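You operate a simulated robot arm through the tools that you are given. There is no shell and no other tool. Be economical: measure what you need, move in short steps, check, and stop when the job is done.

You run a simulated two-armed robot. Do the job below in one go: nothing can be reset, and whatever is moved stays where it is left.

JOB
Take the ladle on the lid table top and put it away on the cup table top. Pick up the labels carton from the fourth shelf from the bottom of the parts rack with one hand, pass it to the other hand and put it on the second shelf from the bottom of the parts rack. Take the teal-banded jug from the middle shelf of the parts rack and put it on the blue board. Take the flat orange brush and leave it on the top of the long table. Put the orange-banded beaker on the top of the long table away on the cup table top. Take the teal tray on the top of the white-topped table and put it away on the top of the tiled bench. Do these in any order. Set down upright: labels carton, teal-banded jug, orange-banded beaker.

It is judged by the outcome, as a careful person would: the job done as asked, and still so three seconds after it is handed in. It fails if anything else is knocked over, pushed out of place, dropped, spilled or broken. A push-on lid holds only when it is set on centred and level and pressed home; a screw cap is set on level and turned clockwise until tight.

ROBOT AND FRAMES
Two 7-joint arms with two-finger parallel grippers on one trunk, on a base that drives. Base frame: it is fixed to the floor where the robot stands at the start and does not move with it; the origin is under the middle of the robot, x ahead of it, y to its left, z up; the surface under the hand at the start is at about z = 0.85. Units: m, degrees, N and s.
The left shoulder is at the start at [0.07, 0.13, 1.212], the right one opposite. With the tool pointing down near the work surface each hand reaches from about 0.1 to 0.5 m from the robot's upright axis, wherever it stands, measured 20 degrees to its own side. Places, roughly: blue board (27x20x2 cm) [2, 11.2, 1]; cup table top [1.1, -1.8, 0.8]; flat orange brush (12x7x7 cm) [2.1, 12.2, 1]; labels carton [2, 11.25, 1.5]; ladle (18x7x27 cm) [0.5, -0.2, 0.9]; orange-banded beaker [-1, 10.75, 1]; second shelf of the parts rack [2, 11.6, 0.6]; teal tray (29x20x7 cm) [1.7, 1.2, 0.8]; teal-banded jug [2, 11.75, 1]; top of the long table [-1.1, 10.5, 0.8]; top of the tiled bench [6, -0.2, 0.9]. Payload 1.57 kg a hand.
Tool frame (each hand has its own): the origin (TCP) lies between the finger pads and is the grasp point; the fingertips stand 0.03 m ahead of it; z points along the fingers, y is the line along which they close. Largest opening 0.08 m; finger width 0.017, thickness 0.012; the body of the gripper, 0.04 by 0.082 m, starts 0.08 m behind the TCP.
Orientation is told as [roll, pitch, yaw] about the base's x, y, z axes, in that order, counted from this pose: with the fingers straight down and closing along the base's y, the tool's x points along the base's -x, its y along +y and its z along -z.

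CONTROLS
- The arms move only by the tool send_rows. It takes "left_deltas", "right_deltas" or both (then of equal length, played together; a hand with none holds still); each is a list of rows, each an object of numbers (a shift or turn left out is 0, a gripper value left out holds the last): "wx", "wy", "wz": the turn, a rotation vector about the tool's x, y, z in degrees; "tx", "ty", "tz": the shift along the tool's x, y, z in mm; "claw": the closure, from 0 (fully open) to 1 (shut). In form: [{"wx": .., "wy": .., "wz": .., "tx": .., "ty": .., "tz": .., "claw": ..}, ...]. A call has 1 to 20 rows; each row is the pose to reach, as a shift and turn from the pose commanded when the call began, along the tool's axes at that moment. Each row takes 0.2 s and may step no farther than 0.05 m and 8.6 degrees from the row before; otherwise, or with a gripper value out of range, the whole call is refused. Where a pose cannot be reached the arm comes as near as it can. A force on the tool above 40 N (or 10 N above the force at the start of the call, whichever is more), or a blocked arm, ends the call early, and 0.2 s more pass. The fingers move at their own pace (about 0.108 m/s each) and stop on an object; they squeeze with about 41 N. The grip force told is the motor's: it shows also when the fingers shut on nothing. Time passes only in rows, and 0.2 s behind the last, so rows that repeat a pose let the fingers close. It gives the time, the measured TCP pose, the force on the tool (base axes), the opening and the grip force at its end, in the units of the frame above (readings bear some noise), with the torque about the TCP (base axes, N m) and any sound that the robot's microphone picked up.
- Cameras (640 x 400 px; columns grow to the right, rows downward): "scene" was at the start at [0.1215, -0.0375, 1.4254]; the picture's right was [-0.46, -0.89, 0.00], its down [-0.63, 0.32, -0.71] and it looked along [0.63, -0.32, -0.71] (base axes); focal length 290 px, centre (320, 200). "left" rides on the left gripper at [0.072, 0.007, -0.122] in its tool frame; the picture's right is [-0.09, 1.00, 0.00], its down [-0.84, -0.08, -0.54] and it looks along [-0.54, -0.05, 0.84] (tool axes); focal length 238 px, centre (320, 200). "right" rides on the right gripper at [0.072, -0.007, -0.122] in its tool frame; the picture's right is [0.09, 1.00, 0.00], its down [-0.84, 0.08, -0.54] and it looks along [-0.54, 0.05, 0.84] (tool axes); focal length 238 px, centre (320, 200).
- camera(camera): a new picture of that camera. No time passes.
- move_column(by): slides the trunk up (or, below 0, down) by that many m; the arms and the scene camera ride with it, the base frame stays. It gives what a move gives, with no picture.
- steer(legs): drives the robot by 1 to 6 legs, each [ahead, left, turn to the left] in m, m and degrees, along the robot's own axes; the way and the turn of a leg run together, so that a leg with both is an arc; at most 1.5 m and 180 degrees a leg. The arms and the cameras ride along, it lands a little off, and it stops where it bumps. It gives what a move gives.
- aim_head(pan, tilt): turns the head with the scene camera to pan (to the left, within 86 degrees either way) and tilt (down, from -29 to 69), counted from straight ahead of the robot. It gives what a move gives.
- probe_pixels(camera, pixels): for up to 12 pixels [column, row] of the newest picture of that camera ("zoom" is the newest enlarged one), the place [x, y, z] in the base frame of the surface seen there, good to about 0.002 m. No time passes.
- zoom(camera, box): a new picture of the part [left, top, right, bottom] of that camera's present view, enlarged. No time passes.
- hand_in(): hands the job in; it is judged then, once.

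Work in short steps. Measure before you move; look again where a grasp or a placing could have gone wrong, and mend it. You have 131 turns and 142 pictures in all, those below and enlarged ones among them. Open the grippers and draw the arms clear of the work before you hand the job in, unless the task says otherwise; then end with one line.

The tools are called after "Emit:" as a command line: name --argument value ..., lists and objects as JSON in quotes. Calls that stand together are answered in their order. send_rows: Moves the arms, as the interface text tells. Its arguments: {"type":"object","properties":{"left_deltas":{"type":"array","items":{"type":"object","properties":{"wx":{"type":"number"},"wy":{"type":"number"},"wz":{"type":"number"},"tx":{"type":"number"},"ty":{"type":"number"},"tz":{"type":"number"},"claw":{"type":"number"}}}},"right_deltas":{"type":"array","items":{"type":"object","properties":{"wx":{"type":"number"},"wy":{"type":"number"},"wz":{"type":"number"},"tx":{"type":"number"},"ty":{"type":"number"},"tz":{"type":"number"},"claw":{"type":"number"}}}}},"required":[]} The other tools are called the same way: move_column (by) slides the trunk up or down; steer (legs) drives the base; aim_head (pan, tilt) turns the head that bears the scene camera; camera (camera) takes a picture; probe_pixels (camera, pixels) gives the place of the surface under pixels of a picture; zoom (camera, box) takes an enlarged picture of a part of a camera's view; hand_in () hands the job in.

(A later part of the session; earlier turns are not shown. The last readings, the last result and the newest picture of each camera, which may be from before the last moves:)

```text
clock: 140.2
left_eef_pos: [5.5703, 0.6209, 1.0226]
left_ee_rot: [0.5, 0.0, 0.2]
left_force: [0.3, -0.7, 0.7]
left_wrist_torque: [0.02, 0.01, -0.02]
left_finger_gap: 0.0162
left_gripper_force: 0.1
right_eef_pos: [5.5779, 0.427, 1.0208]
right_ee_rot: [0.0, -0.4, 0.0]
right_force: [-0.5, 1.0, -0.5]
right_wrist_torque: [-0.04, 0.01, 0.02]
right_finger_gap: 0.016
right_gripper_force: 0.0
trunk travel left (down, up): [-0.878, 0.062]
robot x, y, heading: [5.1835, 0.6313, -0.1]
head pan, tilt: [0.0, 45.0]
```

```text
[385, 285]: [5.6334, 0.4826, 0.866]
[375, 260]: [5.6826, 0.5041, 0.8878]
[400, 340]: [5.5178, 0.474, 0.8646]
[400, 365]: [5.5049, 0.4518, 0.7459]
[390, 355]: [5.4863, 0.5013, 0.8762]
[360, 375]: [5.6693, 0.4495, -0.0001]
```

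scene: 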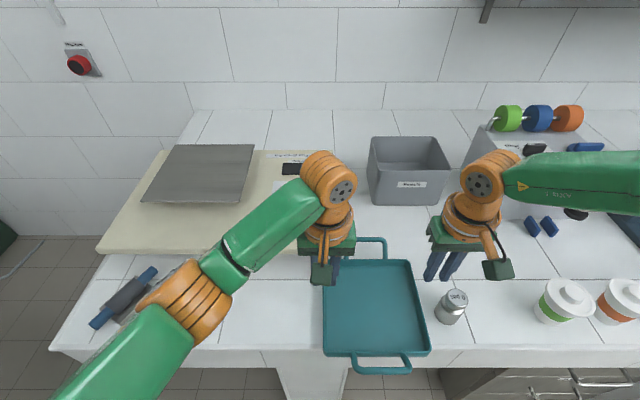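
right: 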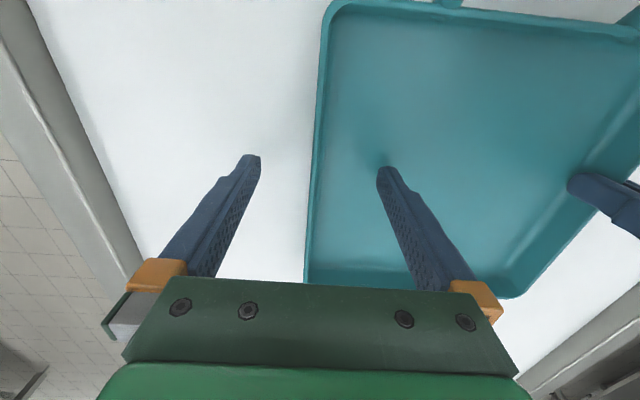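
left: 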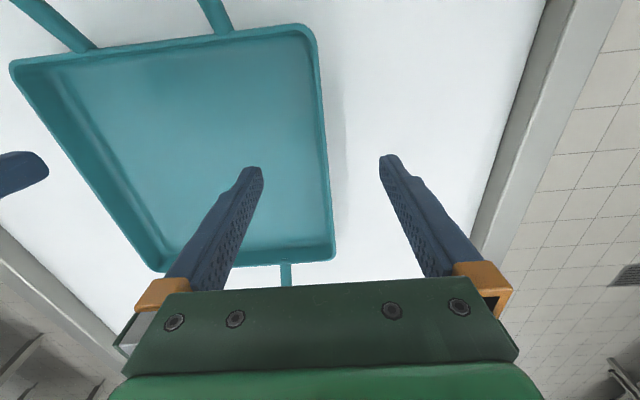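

The tray sits flat on the bench. I back away, turn to face +y and look for the way to the far room.

Emit:
steer --legs '[[-1.5, 0, 0], [-0.4, -0.5, 0], [0, 0, 90]]'

Emit:
aim_head --pan 0 --tilt 12

Emit:
camera --camera "scene"

```text
clock: 154.7
left_eef_pos: [3.2806, 0.4918, 1.0218]
left_ee_rot: [0.4, 0.0, 91.8]
left_force: [-0.5, -0.4, -0.2]
left_wrist_torque: [0.01, -0.02, 0.01]
left_finger_gap: 0.0155
left_gripper_force: 0.1
right_eef_pos: [3.4762, 0.5067, 1.0213]
right_ee_rot: [0.0, -0.4, 91.5]
right_force: [0.3, 0.9, 0.0]
right_wrist_torque: [0.0, 0.02, 0.0]
right_finger_gap: 0.0157
right_gripper_force: 0.1
trunk travel left (down, up): [-0.878, 0.062]
robot x, y, heading: [3.2859, 0.1057, 91.5]
head pan, tilt: [0.0, 45.0]
```

```text
clock: 155.7
left_eef_pos: [3.2798, 0.4925, 1.0238]
left_ee_rot: [0.4, 0.0, 91.6]
left_force: [-0.3, 0.5, -0.6]
left_wrist_torque: [0.0, 0.01, -0.01]
left_finger_gap: 0.0161
left_gripper_force: 0.0
right_eef_pos: [3.4757, 0.5062, 1.0213]
right_ee_rot: [0.0, -0.3, 91.5]
right_force: [-1.2, 0.3, 0.5]
right_wrist_torque: [0.01, -0.01, 0.0]
right_finger_gap: 0.0159
right_gripper_force: 0.0
trunk travel left (down, up): [-0.878, 0.062]
robot x, y, heading: [3.2841, 0.1052, 91.5]
head pan, tilt: [0.0, 12.0]
```

```text
86 pictures are left
```

scene: 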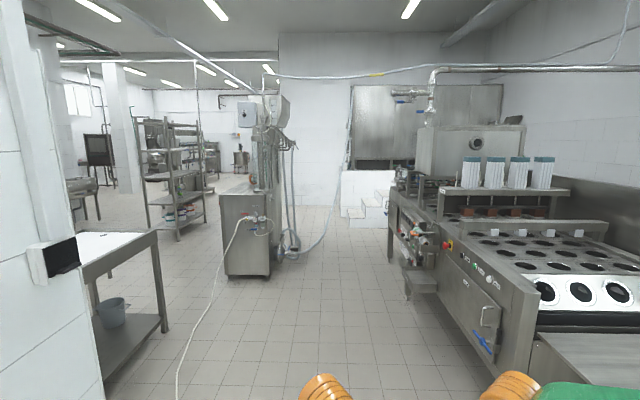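

Emit:
probe_pixels --camera "scene" --pixels '[[228, 276], [180, 380], [205, 300], [178, 240], [150, 225], [210, 220], [230, 175], [115, 180], [90, 215], [135, 192], [290, 250], [60, 165]]'

Emit:
zoom --camera "scene" --box '[30, 80, 310, 260]'

```text
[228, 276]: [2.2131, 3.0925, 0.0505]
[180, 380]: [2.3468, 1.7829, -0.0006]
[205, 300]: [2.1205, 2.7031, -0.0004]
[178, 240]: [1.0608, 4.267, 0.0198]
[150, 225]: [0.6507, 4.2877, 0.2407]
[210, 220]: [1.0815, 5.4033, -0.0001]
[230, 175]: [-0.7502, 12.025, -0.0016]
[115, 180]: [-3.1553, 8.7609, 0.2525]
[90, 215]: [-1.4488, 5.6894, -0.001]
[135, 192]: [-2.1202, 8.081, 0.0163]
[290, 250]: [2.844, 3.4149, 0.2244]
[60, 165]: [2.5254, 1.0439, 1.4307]
```

```text
2.22 times, centred on (170, 170) of scene
```

zoom: 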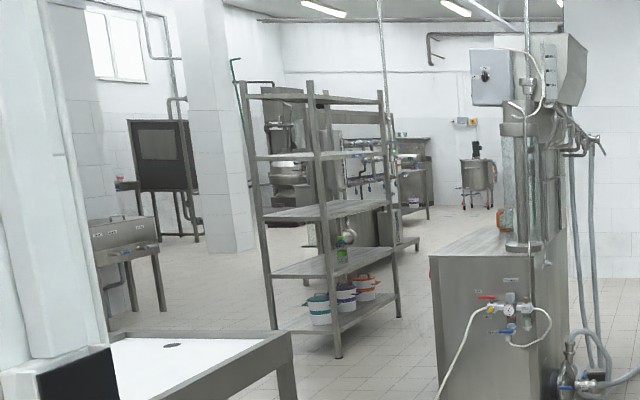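

A hose lies across the right-hand passage, so I use the left one: west past the pillar, between the lid table and white table, then north.

Emit:
steer --legs '[[0.08, 0, -1.5], [0, 1.42, 0], [0.3, 0, 0], [0, 0.9, 0]]'

Emit:
camera --camera "scene"

```text
clock: 165.3
left_eef_pos: [1.867, 0.8392, 1.0335]
left_ee_rot: [-0.5, -1.6, 88.4]
left_force: [0.2, 0.2, 0.3]
left_wrist_torque: [-0.01, -0.02, -0.01]
left_finger_gap: 0.0161
left_gripper_force: 0.0
right_eef_pos: [2.0617, 0.8407, 1.0345]
right_ee_rot: [-1.0, -1.8, 88.3]
right_force: [0.3, -0.8, 0.3]
right_wrist_torque: [-0.02, 0.0, 0.01]
right_finger_gap: 0.0159
right_gripper_force: 0.0
trunk travel left (down, up): [-0.878, 0.062]
robot x, y, heading: [1.863, 0.4756, 88.3]
head pan, tilt: [0.0, 12.0]
stopped in leg 4: the robot was blocked; the commanded pose is now the measured one
```

```text
84 pictures are left
```

scene: 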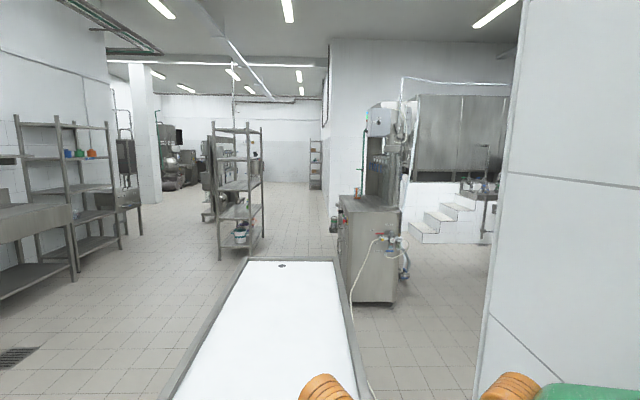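

The right elbow likely touched the pillar. I ease back and left, then go diagonally.

Emit:
steer --legs '[[-0.08, 0.03, 0], [0, 0.08, 1.7], [0.12, 0.2, 0]]'

Emit:
aim_head --pan 60 --tilt 45

Emit:
camera --camera "scene"

```text
clock: 168.4
left_eef_pos: [1.5553, 0.9048, 1.0228]
left_ee_rot: [0.6, -0.1, 90.6]
left_force: [0.1, -0.2, 0.7]
left_wrist_torque: [0.03, 0.03, 0.01]
left_finger_gap: 0.0159
left_gripper_force: 0.1
right_eef_pos: [1.7505, 0.9142, 1.0211]
right_ee_rot: [0.1, -0.2, 90.2]
right_force: [-0.4, -0.4, -0.7]
right_wrist_torque: [0.05, -0.01, -0.01]
right_finger_gap: 0.0159
right_gripper_force: 0.2
trunk travel left (down, up): [-0.878, 0.062]
robot x, y, heading: [1.5462, 0.5205, 90.3]
head pan, tilt: [0.0, 12.0]
```

```text
clock: 169.7
left_eef_pos: [1.5528, 0.9061, 1.0227]
left_ee_rot: [0.5, -0.1, 90.5]
left_force: [-0.1, 0.5, 0.5]
left_wrist_torque: [-0.02, 0.0, -0.01]
left_finger_gap: 0.0161
left_gripper_force: 0.0
right_eef_pos: [1.7502, 0.9164, 1.0199]
right_ee_rot: [0.1, -0.1, 90.1]
right_force: [-1.1, 0.3, -0.5]
right_wrist_torque: [0.01, -0.02, 0.01]
right_finger_gap: 0.0161
right_gripper_force: 0.1
trunk travel left (down, up): [-0.878, 0.062]
robot x, y, heading: [1.5478, 0.5207, 90.3]
head pan, tilt: [60.0, 45.0]
```

```text
83 pictures are left
```

scene: 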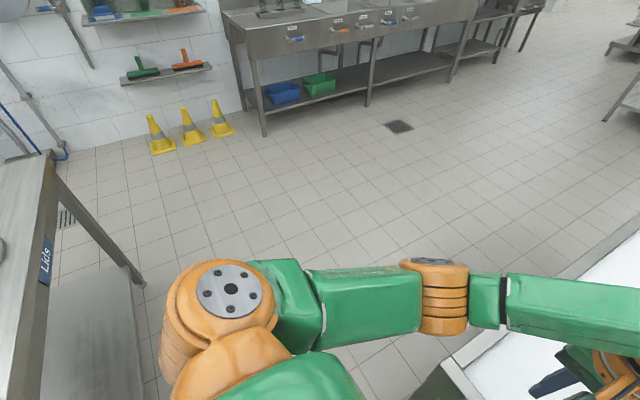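

The floor is free. I go left, then north and pass right of the first rack.

Emit:
steer --legs '[[0, 0.52, -0.3], [1.5, 0, 0], [1.0, 0, 0], [0.35, -0.6, 0]]'

Emit:
aim_head --pan 0 --tilt 10

Emit:
camera --camera "scene"

```text
clock: 187.9
left_eef_pos: [1.6045, 3.7544, 1.0228]
left_ee_rot: [0.5, 0.0, 90.6]
left_force: [-0.4, -0.3, 0.4]
left_wrist_torque: [-0.04, 0.0, 0.02]
left_finger_gap: 0.0159
left_gripper_force: 0.0
right_eef_pos: [1.8007, 3.7634, 1.0197]
right_ee_rot: [-0.1, -0.2, 90.6]
right_force: [-0.3, -0.6, -0.3]
right_wrist_torque: [-0.02, -0.02, 0.0]
right_finger_gap: 0.0159
right_gripper_force: 0.1
trunk travel left (down, up): [-0.878, 0.062]
robot x, y, heading: [1.6062, 3.3696, 90.7]
head pan, tilt: [60.0, 45.0]
```

```text
clock: 189.2
left_eef_pos: [1.6053, 3.7533, 1.0225]
left_ee_rot: [0.4, 0.0, 90.7]
left_force: [0.5, 0.0, -0.2]
left_wrist_torque: [0.0, 0.01, -0.01]
left_finger_gap: 0.016
left_gripper_force: 0.0
right_eef_pos: [1.8016, 3.7636, 1.0203]
right_ee_rot: [0.0, -0.2, 90.5]
right_force: [-0.4, -0.3, -0.3]
right_wrist_torque: [-0.04, 0.0, 0.01]
right_finger_gap: 0.0157
right_gripper_force: 0.1
trunk travel left (down, up): [-0.878, 0.062]
robot x, y, heading: [1.604, 3.3653, 90.3]
head pan, tilt: [0.0, 10.0]
```

```text
82 pictures are left
```

scene: 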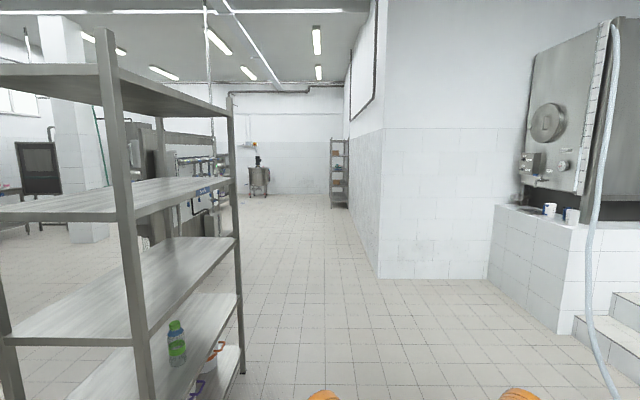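

Emit:
probe_pixels --camera "scene" --pixels '[[380, 278], [350, 208], [332, 208], [345, 170], [240, 365], [325, 250], [225, 205], [260, 195], [190, 215], [360, 230]]'

Emit:
zoom --camera "scene" --box '[150, 100, 390, 250]'

```text
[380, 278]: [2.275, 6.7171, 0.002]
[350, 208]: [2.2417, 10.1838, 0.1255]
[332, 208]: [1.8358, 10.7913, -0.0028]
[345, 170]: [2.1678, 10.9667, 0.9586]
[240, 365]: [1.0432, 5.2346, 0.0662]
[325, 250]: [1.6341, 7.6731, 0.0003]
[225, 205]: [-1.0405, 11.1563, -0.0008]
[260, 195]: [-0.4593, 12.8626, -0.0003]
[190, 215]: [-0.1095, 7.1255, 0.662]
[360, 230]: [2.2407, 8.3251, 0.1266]
```

```text
2.67 times, centred on (270, 175) of scene
```

zoom: 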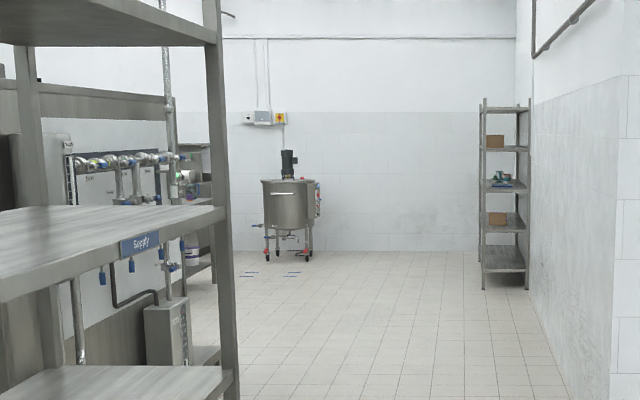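

The parts rack stands against the right wall (x≈1.83–2.25, y≥10.8). I drive north to about (1.25, 10.6) and turn to face +x.

Emit:
steer --legs '[[1.5, 0, 0], [1.5, 0.1, 0], [1.5, 0.1, 0], [1.5, 0.1, -0.4], [1.3, 0.05, 0], [0, 0, -90]]'

Emit:
aim_head --pan 30 --tilt 15

Emit:
camera --camera "scene"

```text
refused: leg 2 is longer than a leg can be; nothing moved
```

```text
clock: 190.2
left_eef_pos: [1.6055, 3.7536, 1.0229]
left_ee_rot: [0.5, 0.0, 90.7]
left_force: [0.7, -1.3, -0.5]
left_wrist_torque: [0.01, -0.01, 0.05]
left_finger_gap: 0.0161
left_gripper_force: 0.0
right_eef_pos: [1.802, 3.7636, 1.0202]
right_ee_rot: [0.0, -0.2, 90.6]
right_force: [0.0, -0.1, -0.3]
right_wrist_torque: [-0.03, 0.01, -0.04]
right_finger_gap: 0.0164
right_gripper_force: 0.1
trunk travel left (down, up): [-0.878, 0.062]
robot x, y, heading: [1.598, 3.3672, 90.4]
head pan, tilt: [30.0, 15.0]
```

```text
80 pictures are left
```

scene: 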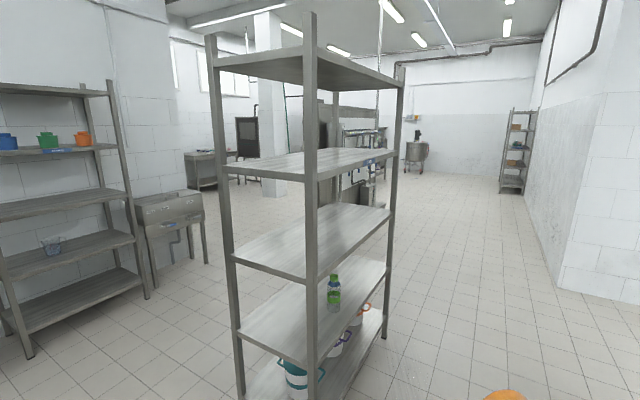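

Legs slightly too long; I resend with shorter ones.

Emit:
steer --legs '[[1.5, 0, 0], [1.49, 0.1, 0], [1.49, 0.1, 0], [1.49, 0.1, -0.4], [1.3, 0.05, 0], [0, 0, -90]]'

Emit:
camera --camera "scene"

```text
clock: 228.5
left_eef_pos: [1.4823, 10.6088, 1.0218]
left_ee_rot: [0.4, 0.0, 1.2]
left_force: [0.0, -0.3, -0.5]
left_wrist_torque: [-0.02, 0.0, 0.02]
left_finger_gap: 0.0161
left_gripper_force: 0.1
right_eef_pos: [1.4942, 10.4145, 1.0211]
right_ee_rot: [0.0, -0.3, 1.0]
right_force: [0.1, 0.4, -0.7]
right_wrist_torque: [0.01, 0.0, -0.02]
right_finger_gap: 0.0159
right_gripper_force: 0.1
trunk travel left (down, up): [-0.878, 0.062]
robot x, y, heading: [1.0962, 10.6038, 1.4]
head pan, tilt: [30.0, 15.0]
```

```text
79 pictures are left
```

scene: 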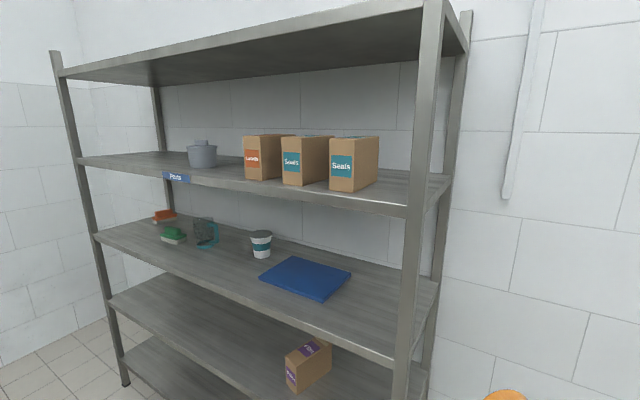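

Emit:
zoom --camera "scene" --box '[140, 120, 390, 310]'

Emit:
probe_pixels --camera "scene" --pixels '[[262, 160], [262, 182], [282, 157], [305, 160], [355, 165], [205, 230], [262, 245], [305, 278], [160, 217], [310, 365], [70, 165], [410, 195]]'

```text
2.11 times, centred on (265, 215) of scene
```

zoom: 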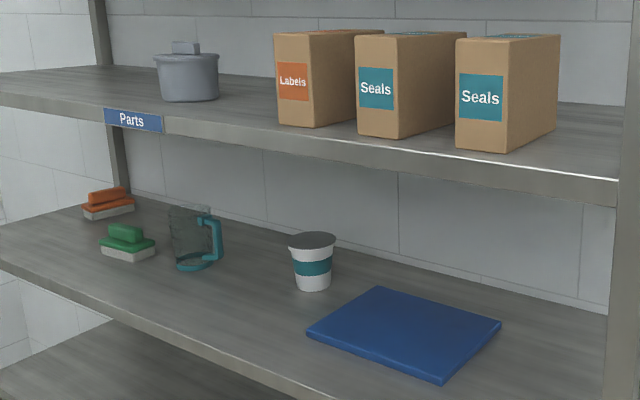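

```text
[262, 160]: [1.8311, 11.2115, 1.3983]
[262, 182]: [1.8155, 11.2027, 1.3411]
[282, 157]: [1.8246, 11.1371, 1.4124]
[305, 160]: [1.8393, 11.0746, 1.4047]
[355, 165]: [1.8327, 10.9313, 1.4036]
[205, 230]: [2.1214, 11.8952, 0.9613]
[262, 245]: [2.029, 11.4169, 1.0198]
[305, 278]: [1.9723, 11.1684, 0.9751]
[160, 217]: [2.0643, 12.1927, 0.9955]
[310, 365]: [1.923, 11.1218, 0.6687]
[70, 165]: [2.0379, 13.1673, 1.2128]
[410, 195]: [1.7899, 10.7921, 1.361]
```

The labels carton is at (1.82.., 11.2) on the fourth shelf (z≈1.34); blue board and jug on the third (z≈0.96). I shift left to face the carton and look closely.

Emit:
steer --legs '[[0.0, 0.62, -1.4]]'

Emit:
aim_head --pan 0 --tilt 5

Emit:
camera --camera "scene"

Emit:
zoom --camera "scene" --box '[240, 100, 440, 225]'

```text
clock: 232.0
left_eef_pos: [1.4765, 11.2123, 1.0231]
left_ee_rot: [0.5, 0.0, -0.2]
left_force: [0.2, 0.2, 0.4]
left_wrist_torque: [0.04, 0.0, -0.01]
left_finger_gap: 0.0158
left_gripper_force: 0.1
right_eef_pos: [1.4846, 11.0164, 1.0191]
right_ee_rot: [0.1, -0.1, -0.4]
right_force: [1.2, -1.4, 0.0]
right_wrist_torque: [-0.01, -0.02, 0.0]
right_finger_gap: 0.0161
right_gripper_force: 0.0
trunk travel left (down, up): [-0.878, 0.062]
robot x, y, heading: [1.09, 11.2229, -0.2]
head pan, tilt: [30.0, 15.0]
```

```text
clock: 232.9
left_eef_pos: [1.4768, 11.214, 1.0226]
left_ee_rot: [0.4, 0.1, -0.2]
left_force: [-0.9, 0.5, 0.4]
left_wrist_torque: [0.01, 0.02, 0.03]
left_finger_gap: 0.0157
left_gripper_force: 0.0
right_eef_pos: [1.4836, 11.0183, 1.0209]
right_ee_rot: [0.0, -0.1, -0.3]
right_force: [0.7, -0.2, 0.0]
right_wrist_torque: [-0.01, 0.02, 0.01]
right_finger_gap: 0.016
right_gripper_force: 0.1
trunk travel left (down, up): [-0.878, 0.062]
robot x, y, heading: [1.0872, 11.2227, -0.4]
head pan, tilt: [0.0, 5.0]
```

```text
77 pictures are left
```

scene: 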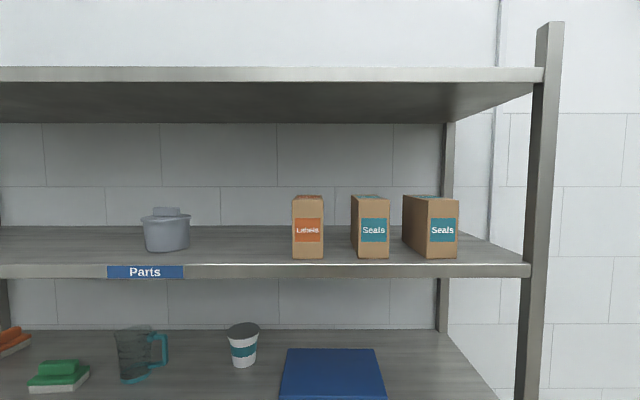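

```text
3.20 times, centred on (340, 162) of scene
```

zoom: 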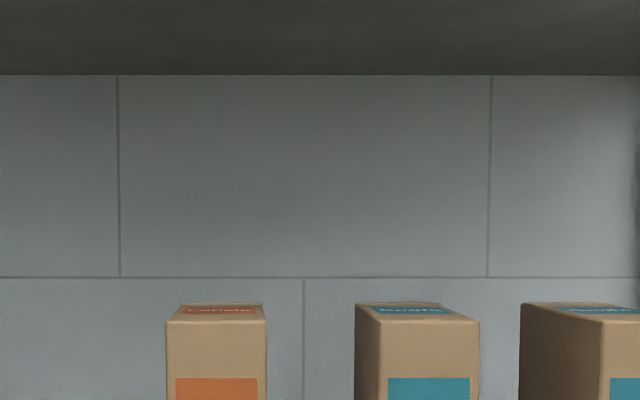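

Emit:
probe_pixels --camera "scene" --pixels '[[294, 230], [322, 230], [308, 205], [308, 257], [308, 196], [353, 230], [308, 262], [308, 270], [150, 240], [240, 345], [330, 375], [150, 350]]'

Emit:
zoom --camera "scene" --box '[0, 180, 400, 400]'

```text
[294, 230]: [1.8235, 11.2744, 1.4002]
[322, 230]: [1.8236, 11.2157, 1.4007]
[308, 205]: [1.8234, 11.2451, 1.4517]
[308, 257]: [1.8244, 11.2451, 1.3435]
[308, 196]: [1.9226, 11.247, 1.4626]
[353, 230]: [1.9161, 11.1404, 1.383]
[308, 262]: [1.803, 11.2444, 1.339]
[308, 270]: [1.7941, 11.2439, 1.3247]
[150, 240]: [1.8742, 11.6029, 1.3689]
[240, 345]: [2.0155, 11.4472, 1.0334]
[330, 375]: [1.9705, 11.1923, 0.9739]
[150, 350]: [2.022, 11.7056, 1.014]
```

```text
1.60 times, centred on (200, 290) of scene
```

zoom: 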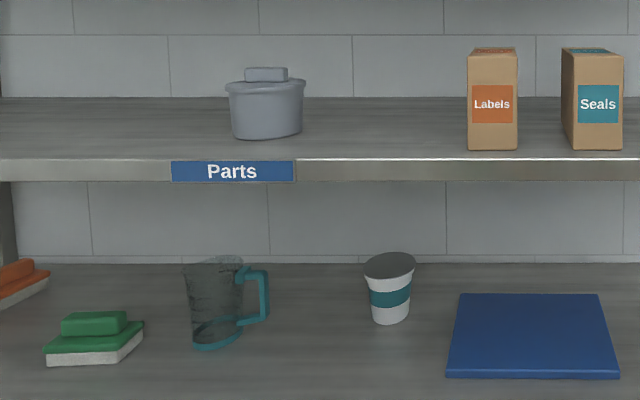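

The carton is 6.2 cm wide (y 11.214–11.276), z 1.342–1.462, front at x 1.8235. I'll pick it with the left hand pointing forward, then hand it over to the right hand facing it. First I shift right and swing the left tool forward.

Emit:
steer --legs '[[0, -0.12, 0.4]]'

Emit:
send_rows --left_deltas '[{"wy": -8.2, "tx": -15, "ty": 13, "tz": -20}, {"wy": -16.4, "tx": -30, "ty": 26, "tz": -45}, {"wy": -24.6, "tx": -45, "ty": 40, "tz": -75}, {"wy": -32.8, "tx": -60, "ty": 54, "tz": -105}, {"wy": -41, "tx": -75, "ty": 68, "tz": -135}, {"wy": -49.2, "tx": -90, "ty": 82, "tz": -165}, {"wy": -57.4, "tx": -105, "ty": 96, "tz": -195}, {"wy": -65.6, "tx": -120, "ty": 110, "tz": -225}, {"wy": -73.8, "tx": -135, "ty": 124, "tz": -255}, {"wy": -82, "tx": -150, "ty": 138, "tz": -285}, {"wy": -90, "tx": -160, "ty": 150, "tz": -315, "claw": 0}, {"wy": -90, "tx": -160, "ty": 150, "tz": -315}]'

Emit:
camera --camera "scene"

Emit:
camera --camera "left"

```text
clock: 234.2
left_eef_pos: [1.4773, 11.1025, 1.0233]
left_ee_rot: [0.3, -0.1, 0.4]
left_force: [0.0, 0.0, -0.8]
left_wrist_torque: [-0.02, 0.0, 0.0]
left_finger_gap: 0.0163
left_gripper_force: 0.1
right_eef_pos: [1.4855, 10.9059, 1.0214]
right_ee_rot: [-0.2, -0.2, 0.0]
right_force: [-0.3, 0.1, 0.7]
right_wrist_torque: [-0.01, -0.01, 0.02]
right_finger_gap: 0.0161
right_gripper_force: 0.0
trunk travel left (down, up): [-0.878, 0.062]
robot x, y, heading: [1.0933, 11.1049, 0.3]
head pan, tilt: [0.0, 5.0]
```

```text
clock: 236.8
left_eef_pos: [1.6374, 11.2464, 1.3388]
left_ee_rot: [102.7, -89.4, -102.4]
left_force: [-0.1, 0.4, 0.3]
left_wrist_torque: [0.0, 0.04, 0.04]
left_finger_gap: 0.0797
left_gripper_force: 0.0
right_eef_pos: [1.4855, 10.9026, 1.0209]
right_ee_rot: [-0.1, -0.2, 0.1]
right_force: [0.9, -0.1, -0.8]
right_wrist_torque: [-0.03, 0.02, -0.02]
right_finger_gap: 0.0161
right_gripper_force: 0.0
trunk travel left (down, up): [-0.878, 0.062]
robot x, y, heading: [1.0903, 11.1106, 0.2]
head pan, tilt: [0.0, 5.0]
```

```text
74 pictures are left
```

scene: 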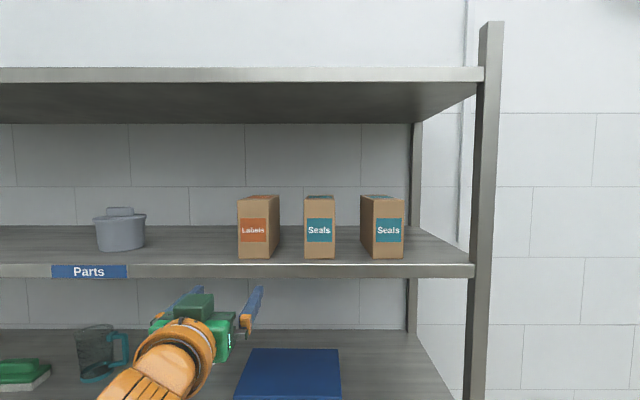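

```text
73 pictures are left
```

left: 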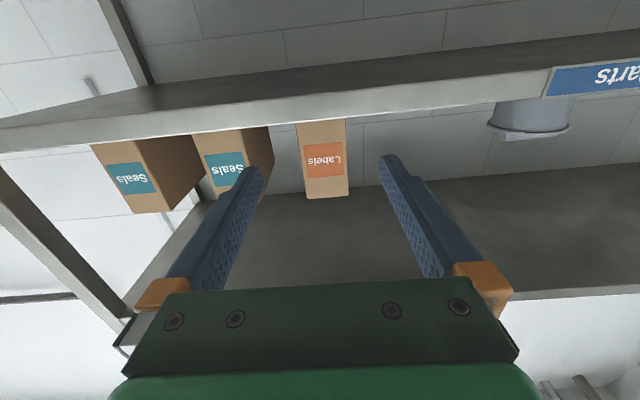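

The forward pose works (tool x = down, y = +y, z = +x). I raise the left hand to z≈1.425 and drive 0.12 m ahead.

Emit:
send_rows --left_deltas '[{"tx": -40, "ty": -1}, {"tx": -86, "ty": -1}, {"tx": -86, "ty": -1}]'

Emit:
steer --legs '[[0.12, 0, -0.2]]'

Emit:
camera --camera "left"

```text
clock: 237.6
left_eef_pos: [1.6382, 11.2452, 1.4244]
left_ee_rot: [91.7, -89.7, -91.5]
left_force: [-0.2, 0.6, 0.5]
left_wrist_torque: [0.03, 0.01, 0.02]
left_finger_gap: 0.08
left_gripper_force: 0.0
right_eef_pos: [1.4858, 10.9027, 1.0198]
right_ee_rot: [0.0, -0.2, 0.0]
right_force: [-0.8, 0.1, -0.2]
right_wrist_torque: [0.01, -0.03, -0.01]
right_finger_gap: 0.016
right_gripper_force: 0.0
trunk travel left (down, up): [-0.878, 0.062]
robot x, y, heading: [1.087, 11.106, 0.1]
head pan, tilt: [0.0, 5.0]
```

```text
clock: 238.8
left_eef_pos: [1.7534, 11.2436, 1.4268]
left_ee_rot: [119.8, -89.4, -119.7]
left_force: [0.2, 0.4, 0.1]
left_wrist_torque: [-0.03, 0.0, -0.03]
left_finger_gap: 0.0799
left_gripper_force: 0.1
right_eef_pos: [1.6015, 10.9006, 1.0217]
right_ee_rot: [0.0, -0.4, 0.0]
right_force: [0.2, 0.6, 0.6]
right_wrist_torque: [-0.02, -0.01, 0.02]
right_finger_gap: 0.0161
right_gripper_force: 0.0
trunk travel left (down, up): [-0.878, 0.062]
robot x, y, heading: [1.2078, 11.1074, 0.1]
head pan, tilt: [0.0, 5.0]
```

```text
72 pictures are left
```

left: 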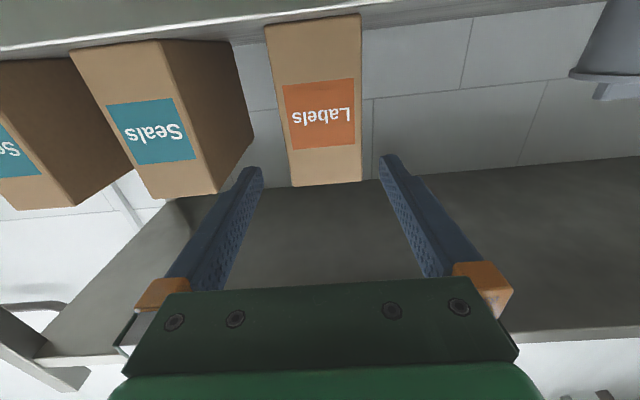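

The carton is centred between the fingers. I extend 94 mm, close, and check.

Emit:
send_rows --left_deltas '[{"tz": 25}, {"tz": 50}, {"tz": 75}, {"tz": 94}, {"tz": 94}, {"tz": 94, "claw": 1}, {"tz": 94}, {"tz": 94}]'

Emit:
camera --camera "left"

```text
clock: 240.6
left_eef_pos: [1.8534, 11.243, 1.4265]
left_ee_rot: [95.3, -89.5, -95.0]
left_force: [-1.3, 1.0, 0.8]
left_wrist_torque: [-0.13, -0.05, 0.03]
left_finger_gap: 0.0656
left_gripper_force: 41.3
right_eef_pos: [1.6063, 10.9016, 1.0201]
right_ee_rot: [0.0, -0.2, -0.1]
right_force: [-0.6, 0.3, 0.0]
right_wrist_torque: [0.01, -0.01, 0.02]
right_finger_gap: 0.0161
right_gripper_force: 0.0
trunk travel left (down, up): [-0.878, 0.062]
robot x, y, heading: [1.2088, 11.1087, 0.1]
head pan, tilt: [0.0, 5.0]
```

```text
71 pictures are left
```

left: 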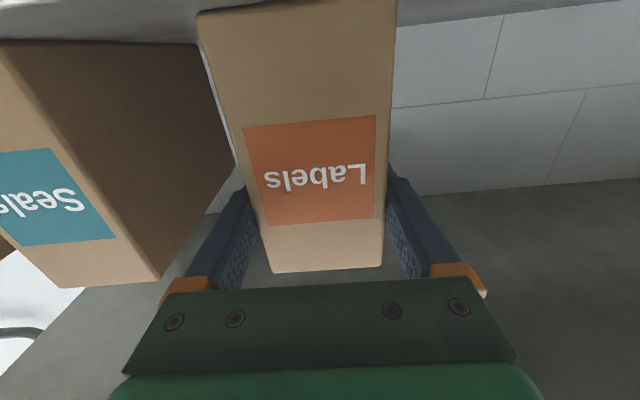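

Gripped (65.6 mm). I lift 20 mm, and back the base out 0.35 m.

Emit:
send_rows --left_deltas '[{"tx": -5}, {"tx": -12}, {"tx": -20}, {"tx": -20}]'

Emit:
steer --legs '[[-0.38, 0, 0]]'

Emit:
camera --camera "scene"

```text
clock: 241.6
left_eef_pos: [1.8538, 11.244, 1.444]
left_ee_rot: [83.6, -89.6, -83.5]
left_force: [0.2, 0.2, -2.7]
left_wrist_torque: [0.01, 0.19, 0.01]
left_finger_gap: 0.0656
left_gripper_force: 41.2
right_eef_pos: [1.6059, 10.9015, 1.0207]
right_ee_rot: [0.0, 0.0, -0.1]
right_force: [0.6, -0.3, -1.5]
right_wrist_torque: [0.01, 0.0, -0.01]
right_finger_gap: 0.0159
right_gripper_force: 0.0
trunk travel left (down, up): [-0.878, 0.062]
robot x, y, heading: [1.2112, 11.1033, 0.1]
head pan, tilt: [0.0, 5.0]
```

```text
clock: 244.0
left_eef_pos: [1.4738, 11.244, 1.4433]
left_ee_rot: [66.3, -89.5, -66.3]
left_force: [0.3, 0.3, -3.1]
left_wrist_torque: [0.01, 0.17, -0.02]
left_finger_gap: 0.0656
left_gripper_force: 40.6
right_eef_pos: [1.2248, 10.901, 1.0196]
right_ee_rot: [-0.1, 0.0, -0.1]
right_force: [-1.0, 0.7, -0.1]
right_wrist_torque: [0.03, -0.01, 0.0]
right_finger_gap: 0.0162
right_gripper_force: 0.1
trunk travel left (down, up): [-0.878, 0.062]
robot x, y, heading: [0.828, 11.1079, 0.0]
head pan, tilt: [0.0, 5.0]
```

```text
70 pictures are left
```

scene: 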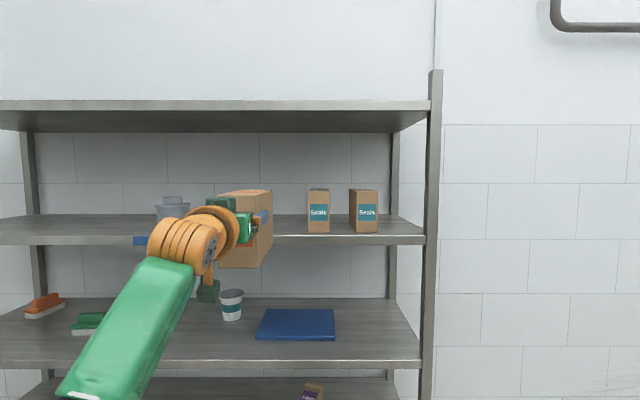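

The carton is about 17 cm deep judging from the torque. Now the right hand swings to the forward pose off to the right.

Emit:
send_rows --right_deltas '[{"wy": -8.2, "tx": -11, "ty": -9, "tz": -15, "claw": 0}, {"wy": -16.4, "tx": -22, "ty": -18, "tz": -30}, {"wy": -24.6, "tx": -33, "ty": -27, "tz": -45}, {"wy": -32.8, "tx": -45, "ty": -36, "tz": -60}, {"wy": -41, "tx": -56, "ty": -45, "tz": -75}, {"wy": -49.2, "tx": -67, "ty": -54, "tz": -90}, {"wy": -57.4, "tx": -78, "ty": -63, "tz": -105}, {"wy": -65.6, "tx": -90, "ty": -72, "tz": -120}, {"wy": -73.8, "tx": -101, "ty": -81, "tz": -135}, {"wy": -82, "tx": -112, "ty": -90, "tz": -150}, {"wy": -90, "tx": -123, "ty": -93, "tz": -160}, {"wy": -90, "tx": -123, "ty": -93, "tz": -160}]'

```text
clock: 246.6
left_eef_pos: [1.4706, 11.2437, 1.445]
left_ee_rot: [80.2, -89.6, -80.2]
left_force: [0.7, -0.4, -3.0]
left_wrist_torque: [0.0, 0.18, -0.03]
left_finger_gap: 0.0658
left_gripper_force: 41.3
right_eef_pos: [1.3265, 10.7775, 1.2692]
right_ee_rot: [-20.1, -89.8, 19.9]
right_force: [0.3, 0.4, -0.5]
right_wrist_torque: [0.03, 0.0, 0.0]
right_finger_gap: 0.0796
right_gripper_force: 0.1
right hand out of reach, approached as far as the arm can: row 9, 10, 11, 12
trunk travel left (down, up): [-0.878, 0.062]
robot x, y, heading: [0.8292, 11.1124, -0.0]
head pan, tilt: [0.0, 5.0]
```

Orientation reached. Now the right hand yaws to point left (+y).

Emit:
send_rows --right_deltas '[{"wx": -8.2, "ty": 3, "tz": -9}, {"wx": -16.4, "ty": 6, "tz": -18}, {"wx": -24.6, "ty": 9, "tz": -27}, {"wx": -32.8, "ty": 12, "tz": -36}, {"wx": -41, "ty": 15, "tz": -45}, {"wx": -49.2, "ty": 18, "tz": -54}, {"wx": -57.4, "ty": 21, "tz": -63}, {"wx": -65.6, "ty": 24, "tz": -72}, {"wx": -73.8, "ty": 27, "tz": -81}, {"wx": -82, "ty": 30, "tz": -90}, {"wx": -90, "ty": 30, "tz": -97}, {"wx": -90, "ty": 30, "tz": -97}]'

Emit:
camera --camera "right"

```text
clock: 249.2
left_eef_pos: [1.4725, 11.2431, 1.4443]
left_ee_rot: [76.3, -89.5, -76.2]
left_force: [0.4, 0.0, -2.6]
left_wrist_torque: [0.0, 0.15, 0.01]
left_finger_gap: 0.0658
left_gripper_force: 41.0
right_eef_pos: [1.1905, 10.8462, 1.2773]
right_ee_rot: [-45.7, -89.9, 135.5]
right_force: [-0.5, 0.1, -0.4]
right_wrist_torque: [-0.01, -0.02, 0.0]
right_finger_gap: 0.08
right_gripper_force: 0.1
right hand out of reach, approached as far as the arm can: row 2, 3, 4, 5, 9, 10, 11, 12
trunk travel left (down, up): [-0.878, 0.062]
robot x, y, heading: [0.8278, 11.1029, 0.1]
head pan, tilt: [0.0, 5.0]
```

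```text
69 pictures are left
```

right: 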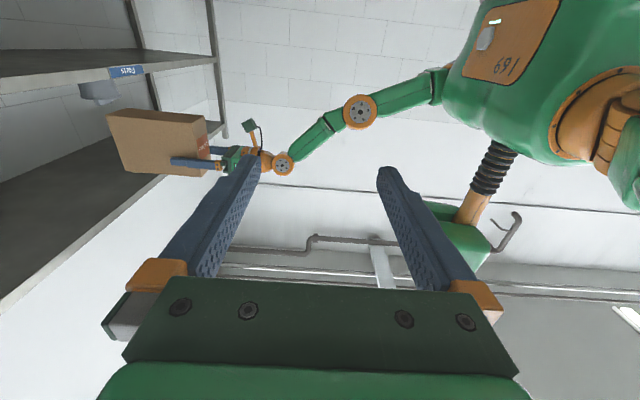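

The right hand points left at (1.19, 10.846, 1.277). Now the left hand yaws to point right with the carton in front of the robot.

Emit:
send_rows --left_deltas '[{"wx": 8.2, "tx": 11, "ty": -7, "tz": -25}, {"wx": 16.4, "tx": 22, "ty": -14, "tz": -50}, {"wx": 24.6, "tx": 33, "ty": -21, "tz": -75}, {"wx": 32.8, "tx": 44, "ty": -28, "tz": -100}, {"wx": 41, "tx": 55, "ty": -35, "tz": -125}, {"wx": 49.2, "tx": 66, "ty": -42, "tz": -150}, {"wx": 57.4, "tx": 77, "ty": -49, "tz": -175}, {"wx": 65.6, "tx": 88, "ty": -56, "tz": -200}, {"wx": 73.8, "tx": 99, "ty": -63, "tz": -225}, {"wx": 82, "tx": 110, "ty": -70, "tz": -250}, {"wx": 90, "tx": 122, "ty": -78, "tz": -275}, {"wx": 90, "tx": 122, "ty": -78, "tz": -275}]'

Emit:
camera --camera "right"

Emit:
aim_head --pan 0 --tilt 45

Emit:
camera --camera "scene"

```text
clock: 251.8
left_eef_pos: [1.1956, 11.166, 1.3214]
left_ee_rot: [-1.7, -89.6, -88.4]
left_force: [0.1, -0.6, -2.6]
left_wrist_torque: [0.17, -0.01, 0.02]
left_finger_gap: 0.0655
left_gripper_force: 40.7
right_eef_pos: [1.1896, 10.8458, 1.2777]
right_ee_rot: [-81.1, -89.8, 170.8]
right_force: [0.3, 0.0, 0.4]
right_wrist_torque: [-0.01, -0.01, -0.02]
right_finger_gap: 0.0801
right_gripper_force: 0.0
trunk travel left (down, up): [-0.878, 0.062]
robot x, y, heading: [0.8288, 11.1071, -0.2]
head pan, tilt: [0.0, 5.0]
```

```text
68 pictures are left
```

right: 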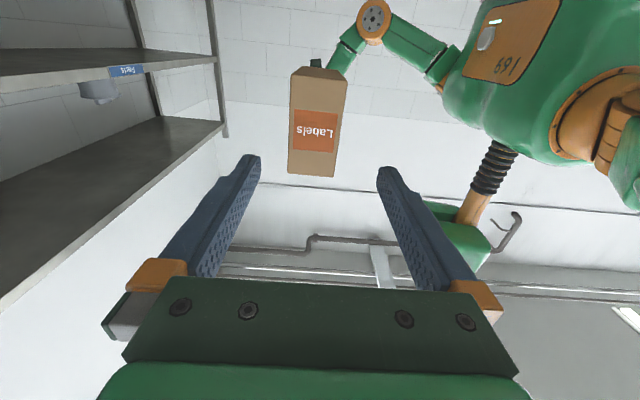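

```text
clock: 252.9
left_eef_pos: [1.1957, 11.1662, 1.3215]
left_ee_rot: [-2.8, -89.5, -87.1]
left_force: [-0.6, 0.1, -2.4]
left_wrist_torque: [0.17, 0.0, -0.01]
left_finger_gap: 0.0657
left_gripper_force: 40.6
right_eef_pos: [1.1891, 10.8467, 1.277]
right_ee_rot: [-82.0, -89.8, 171.6]
right_force: [0.2, 0.6, -0.4]
right_wrist_torque: [0.05, 0.02, 0.03]
right_finger_gap: 0.0801
right_gripper_force: 0.1
trunk travel left (down, up): [-0.878, 0.062]
robot x, y, heading: [0.8271, 11.1102, -0.2]
head pan, tilt: [0.0, 45.0]
```

```text
67 pictures are left
```

scene: 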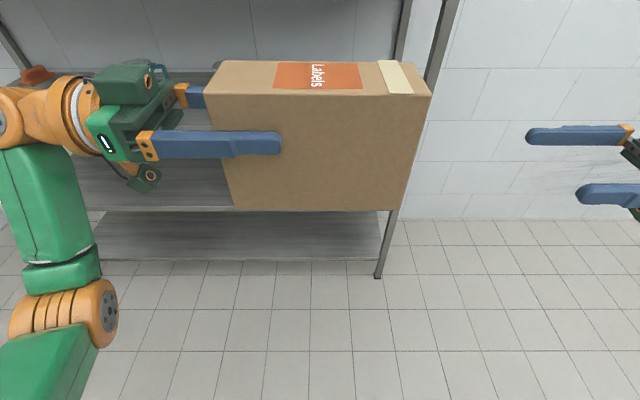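

Both hands face each other with the carton between. I probe the carton's right end.

Emit:
probe_pixels --camera "scene" --pixels '[[405, 205], [425, 105], [425, 88], [415, 68], [300, 100], [225, 205], [590, 195], [580, 135], [380, 180], [380, 70]]'

Emit:
probe_pixels --camera "right" --pixels '[[318, 140], [295, 165], [335, 168], [318, 80], [315, 172]]'

```text
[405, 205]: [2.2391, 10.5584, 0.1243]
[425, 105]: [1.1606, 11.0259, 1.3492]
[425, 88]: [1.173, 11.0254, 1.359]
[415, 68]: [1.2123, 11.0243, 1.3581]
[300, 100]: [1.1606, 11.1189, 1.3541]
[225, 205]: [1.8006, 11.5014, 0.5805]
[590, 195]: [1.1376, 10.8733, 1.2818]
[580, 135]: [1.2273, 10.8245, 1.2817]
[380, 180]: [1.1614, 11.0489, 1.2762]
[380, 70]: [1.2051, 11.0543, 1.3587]
```

```text
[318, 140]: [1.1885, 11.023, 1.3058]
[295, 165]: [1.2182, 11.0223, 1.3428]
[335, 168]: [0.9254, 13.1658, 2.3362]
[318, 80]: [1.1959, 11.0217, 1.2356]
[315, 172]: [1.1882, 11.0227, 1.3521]
```

The carton end is at y 11.0225, centre (x 1.194, z 1.297). I extend the right hand onto it by 206 mm and close.

Emit:
send_rows --right_deltas '[{"tz": 35, "ty": -2, "tx": -4}, {"tz": 70, "ty": -5, "tx": -10}, {"tz": 110, "ty": -5, "tx": -12}, {"tz": 140, "ty": -5, "tx": -12}]'

Emit:
camera --camera "right"

```text
clock: 253.9
left_eef_pos: [1.1954, 11.1674, 1.3223]
left_ee_rot: [-4.2, -89.6, -85.6]
left_force: [-0.2, 0.2, -3.2]
left_wrist_torque: [0.18, -0.01, -0.02]
left_finger_gap: 0.0657
left_gripper_force: 40.9
right_eef_pos: [1.1945, 10.9882, 1.2888]
right_ee_rot: [-53.6, -89.8, 143.4]
right_force: [0.0, -0.1, -0.6]
right_wrist_torque: [0.0, 0.01, 0.02]
right_finger_gap: 0.08
right_gripper_force: 0.1
trunk travel left (down, up): [-0.878, 0.062]
robot x, y, heading: [0.8235, 11.1088, -0.3]
head pan, tilt: [0.0, 45.0]
```

```text
66 pictures are left
```

right: 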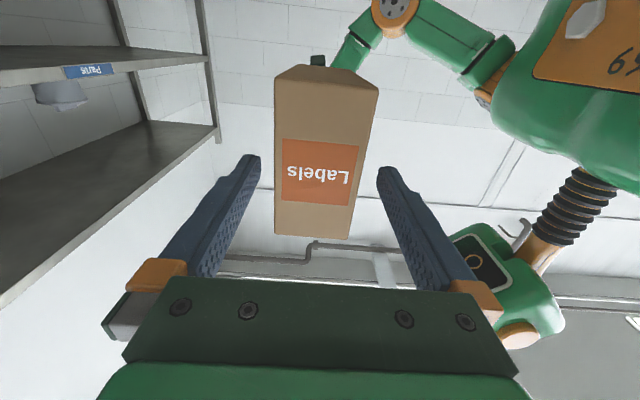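

Well centred; I advance the last 65 mm, close the right hand and release the left.

Emit:
send_rows --right_deltas '[{"tz": 25}, {"tz": 50}, {"tz": 65}, {"tz": 65, "claw": 1}, {"tz": 65}, {"tz": 65}]'

```text
clock: 255.3
left_eef_pos: [1.196, 11.1669, 1.3222]
left_ee_rot: [-3.0, -89.7, -87.1]
left_force: [-1.7, 8.2, -2.8]
left_wrist_torque: [0.43, 0.03, -0.7]
left_finger_gap: 0.0657
left_gripper_force: 41.1
right_eef_pos: [1.1951, 11.0512, 1.2893]
right_ee_rot: [-77.0, -89.8, 166.9]
right_force: [2.4, -8.4, -0.8]
right_wrist_torque: [-0.04, 0.05, 0.55]
right_finger_gap: 0.0658
right_gripper_force: 40.3
trunk travel left (down, up): [-0.878, 0.062]
robot x, y, heading: [0.8258, 11.1076, -0.1]
head pan, tilt: [0.0, 45.0]
```

Both grip it at 65.8 mm. Left opens and draws back; right holds.

Emit:
send_rows --left_deltas '[{"claw": 0}, {}, {}, {"tz": -30}, {"tz": -60}, {"tz": -95}, {"tz": -130}]'

Emit:
camera --camera "scene"

```text
clock: 256.9
left_eef_pos: [1.1939, 11.2977, 1.3227]
left_ee_rot: [1.3, -89.6, -91.3]
left_force: [-0.3, -0.1, 0.8]
left_wrist_torque: [0.0, 0.02, -0.01]
left_finger_gap: 0.08
left_gripper_force: 0.0
right_eef_pos: [1.1947, 11.0514, 1.2894]
right_ee_rot: [-59.0, -89.8, 148.8]
right_force: [-0.6, -0.5, 0.5]
right_wrist_torque: [-0.12, -0.01, 0.0]
right_finger_gap: 0.0657
right_gripper_force: 40.7
trunk travel left (down, up): [-0.878, 0.062]
robot x, y, heading: [0.8267, 11.1062, -0.2]
head pan, tilt: [0.0, 45.0]
```

```text
65 pictures are left
```

scene: 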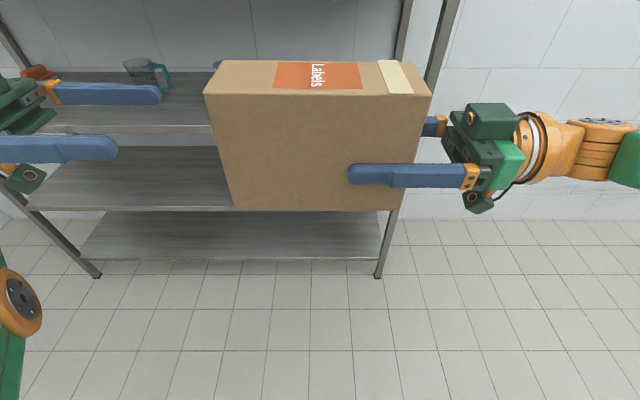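

The right holds it alone. Now I yaw the right hand back to point forward.

Emit:
send_rows --right_deltas '[{"wx": 8.2, "ty": -12, "tz": -17}, {"wx": 16.4, "ty": -24, "tz": -34}, {"wx": 24.6, "ty": -36, "tz": -51}, {"wx": 32.8, "ty": -48, "tz": -68}, {"wx": 41, "ty": -60, "tz": -85}, {"wx": 49.2, "ty": -72, "tz": -102}, {"wx": 57.4, "ty": -84, "tz": -119}, {"wx": 65.6, "ty": -96, "tz": -136}, {"wx": 73.8, "ty": -108, "tz": -153}, {"wx": 82, "ty": -120, "tz": -170}, {"wx": 90, "ty": -130, "tz": -185}, {"wx": 90, "ty": -130, "tz": -185}]'

Emit:
camera --camera "scene"

```text
clock: 259.5
left_eef_pos: [1.1936, 11.2956, 1.3226]
left_ee_rot: [-2.7, -89.4, -87.4]
left_force: [0.0, 0.4, 0.8]
left_wrist_torque: [0.0, 0.02, -0.02]
left_finger_gap: 0.0799
left_gripper_force: 0.0
right_eef_pos: [1.3245, 10.8645, 1.2922]
right_ee_rot: [-0.9, -89.9, 0.7]
right_force: [0.8, -0.1, -2.7]
right_wrist_torque: [0.02, 0.12, -0.03]
right_finger_gap: 0.0658
right_gripper_force: 40.8
trunk travel left (down, up): [-0.878, 0.062]
robot x, y, heading: [0.8264, 11.1055, -0.1]
head pan, tilt: [0.0, 45.0]
```

```text
64 pictures are left
```

scene: 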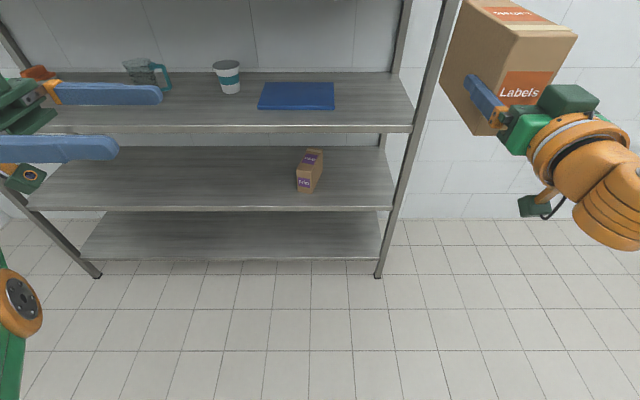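

The carton is forward in the right hand. I probe the second shelf (row 190–205) and then lower the trunk.

Emit:
probe_pixels --camera "scene" --pixels '[[200, 200], [200, 209], [200, 170], [200, 155], [300, 190], [308, 155], [200, 131], [200, 126], [60, 200], [390, 200]]'

Emit:
move_column --by -0.62

Emit:
steer --legs '[[0, 0.6, 0]]'

Emit:
aim_head --pan -15 --tilt 12

Emit:
camera --camera "scene"

```text
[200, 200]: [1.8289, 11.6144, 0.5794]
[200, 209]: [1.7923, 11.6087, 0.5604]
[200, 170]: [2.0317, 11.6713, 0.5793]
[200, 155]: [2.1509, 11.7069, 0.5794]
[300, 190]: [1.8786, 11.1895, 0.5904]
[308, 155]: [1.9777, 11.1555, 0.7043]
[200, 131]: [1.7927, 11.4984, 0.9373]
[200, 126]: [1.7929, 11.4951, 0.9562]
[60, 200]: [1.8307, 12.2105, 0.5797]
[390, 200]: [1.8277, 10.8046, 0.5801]
```

```text
refused: -0.62 is not a number from -0.4 to 0.4
```

```text
clock: 262.9
left_eef_pos: [1.1975, 11.8927, 1.3232]
left_ee_rot: [-4.4, -89.4, -85.8]
left_force: [0.9, -1.1, 0.6]
left_wrist_torque: [0.0, -0.01, 0.0]
left_finger_gap: 0.0799
left_gripper_force: 0.1
right_eef_pos: [1.3241, 11.4613, 1.2901]
right_ee_rot: [30.4, -89.7, -31.0]
right_force: [0.9, 0.1, -3.4]
right_wrist_torque: [0.03, 0.16, 0.02]
right_finger_gap: 0.0657
right_gripper_force: 40.8
trunk travel left (down, up): [-0.878, 0.062]
robot x, y, heading: [0.8307, 11.7055, -0.5]
head pan, tilt: [0.0, 45.0]
```

```text
clock: 263.9
left_eef_pos: [1.1988, 11.8962, 1.3228]
left_ee_rot: [-5.1, -89.4, -85.3]
left_force: [-0.3, 0.2, 0.3]
left_wrist_torque: [0.03, -0.04, -0.02]
left_finger_gap: 0.0801
left_gripper_force: 0.1
right_eef_pos: [1.3246, 11.4641, 1.2931]
right_ee_rot: [-7.4, -90.0, 6.9]
right_force: [0.1, -0.4, -2.9]
right_wrist_torque: [-0.02, 0.18, 0.01]
right_finger_gap: 0.0654
right_gripper_force: 41.3
trunk travel left (down, up): [-0.878, 0.062]
robot x, y, heading: [0.8269, 11.707, -0.3]
head pan, tilt: [-15.0, 12.0]
```

```text
63 pictures are left
```

scene: 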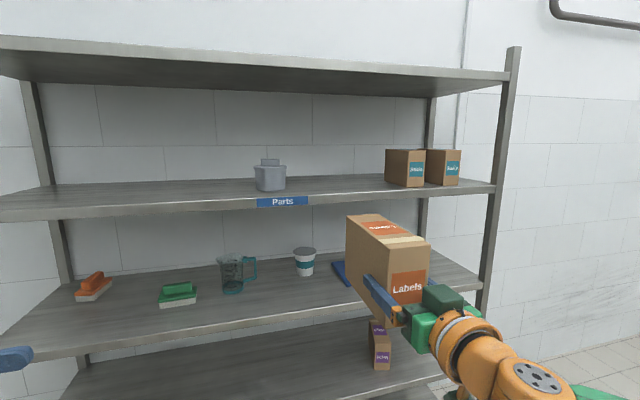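

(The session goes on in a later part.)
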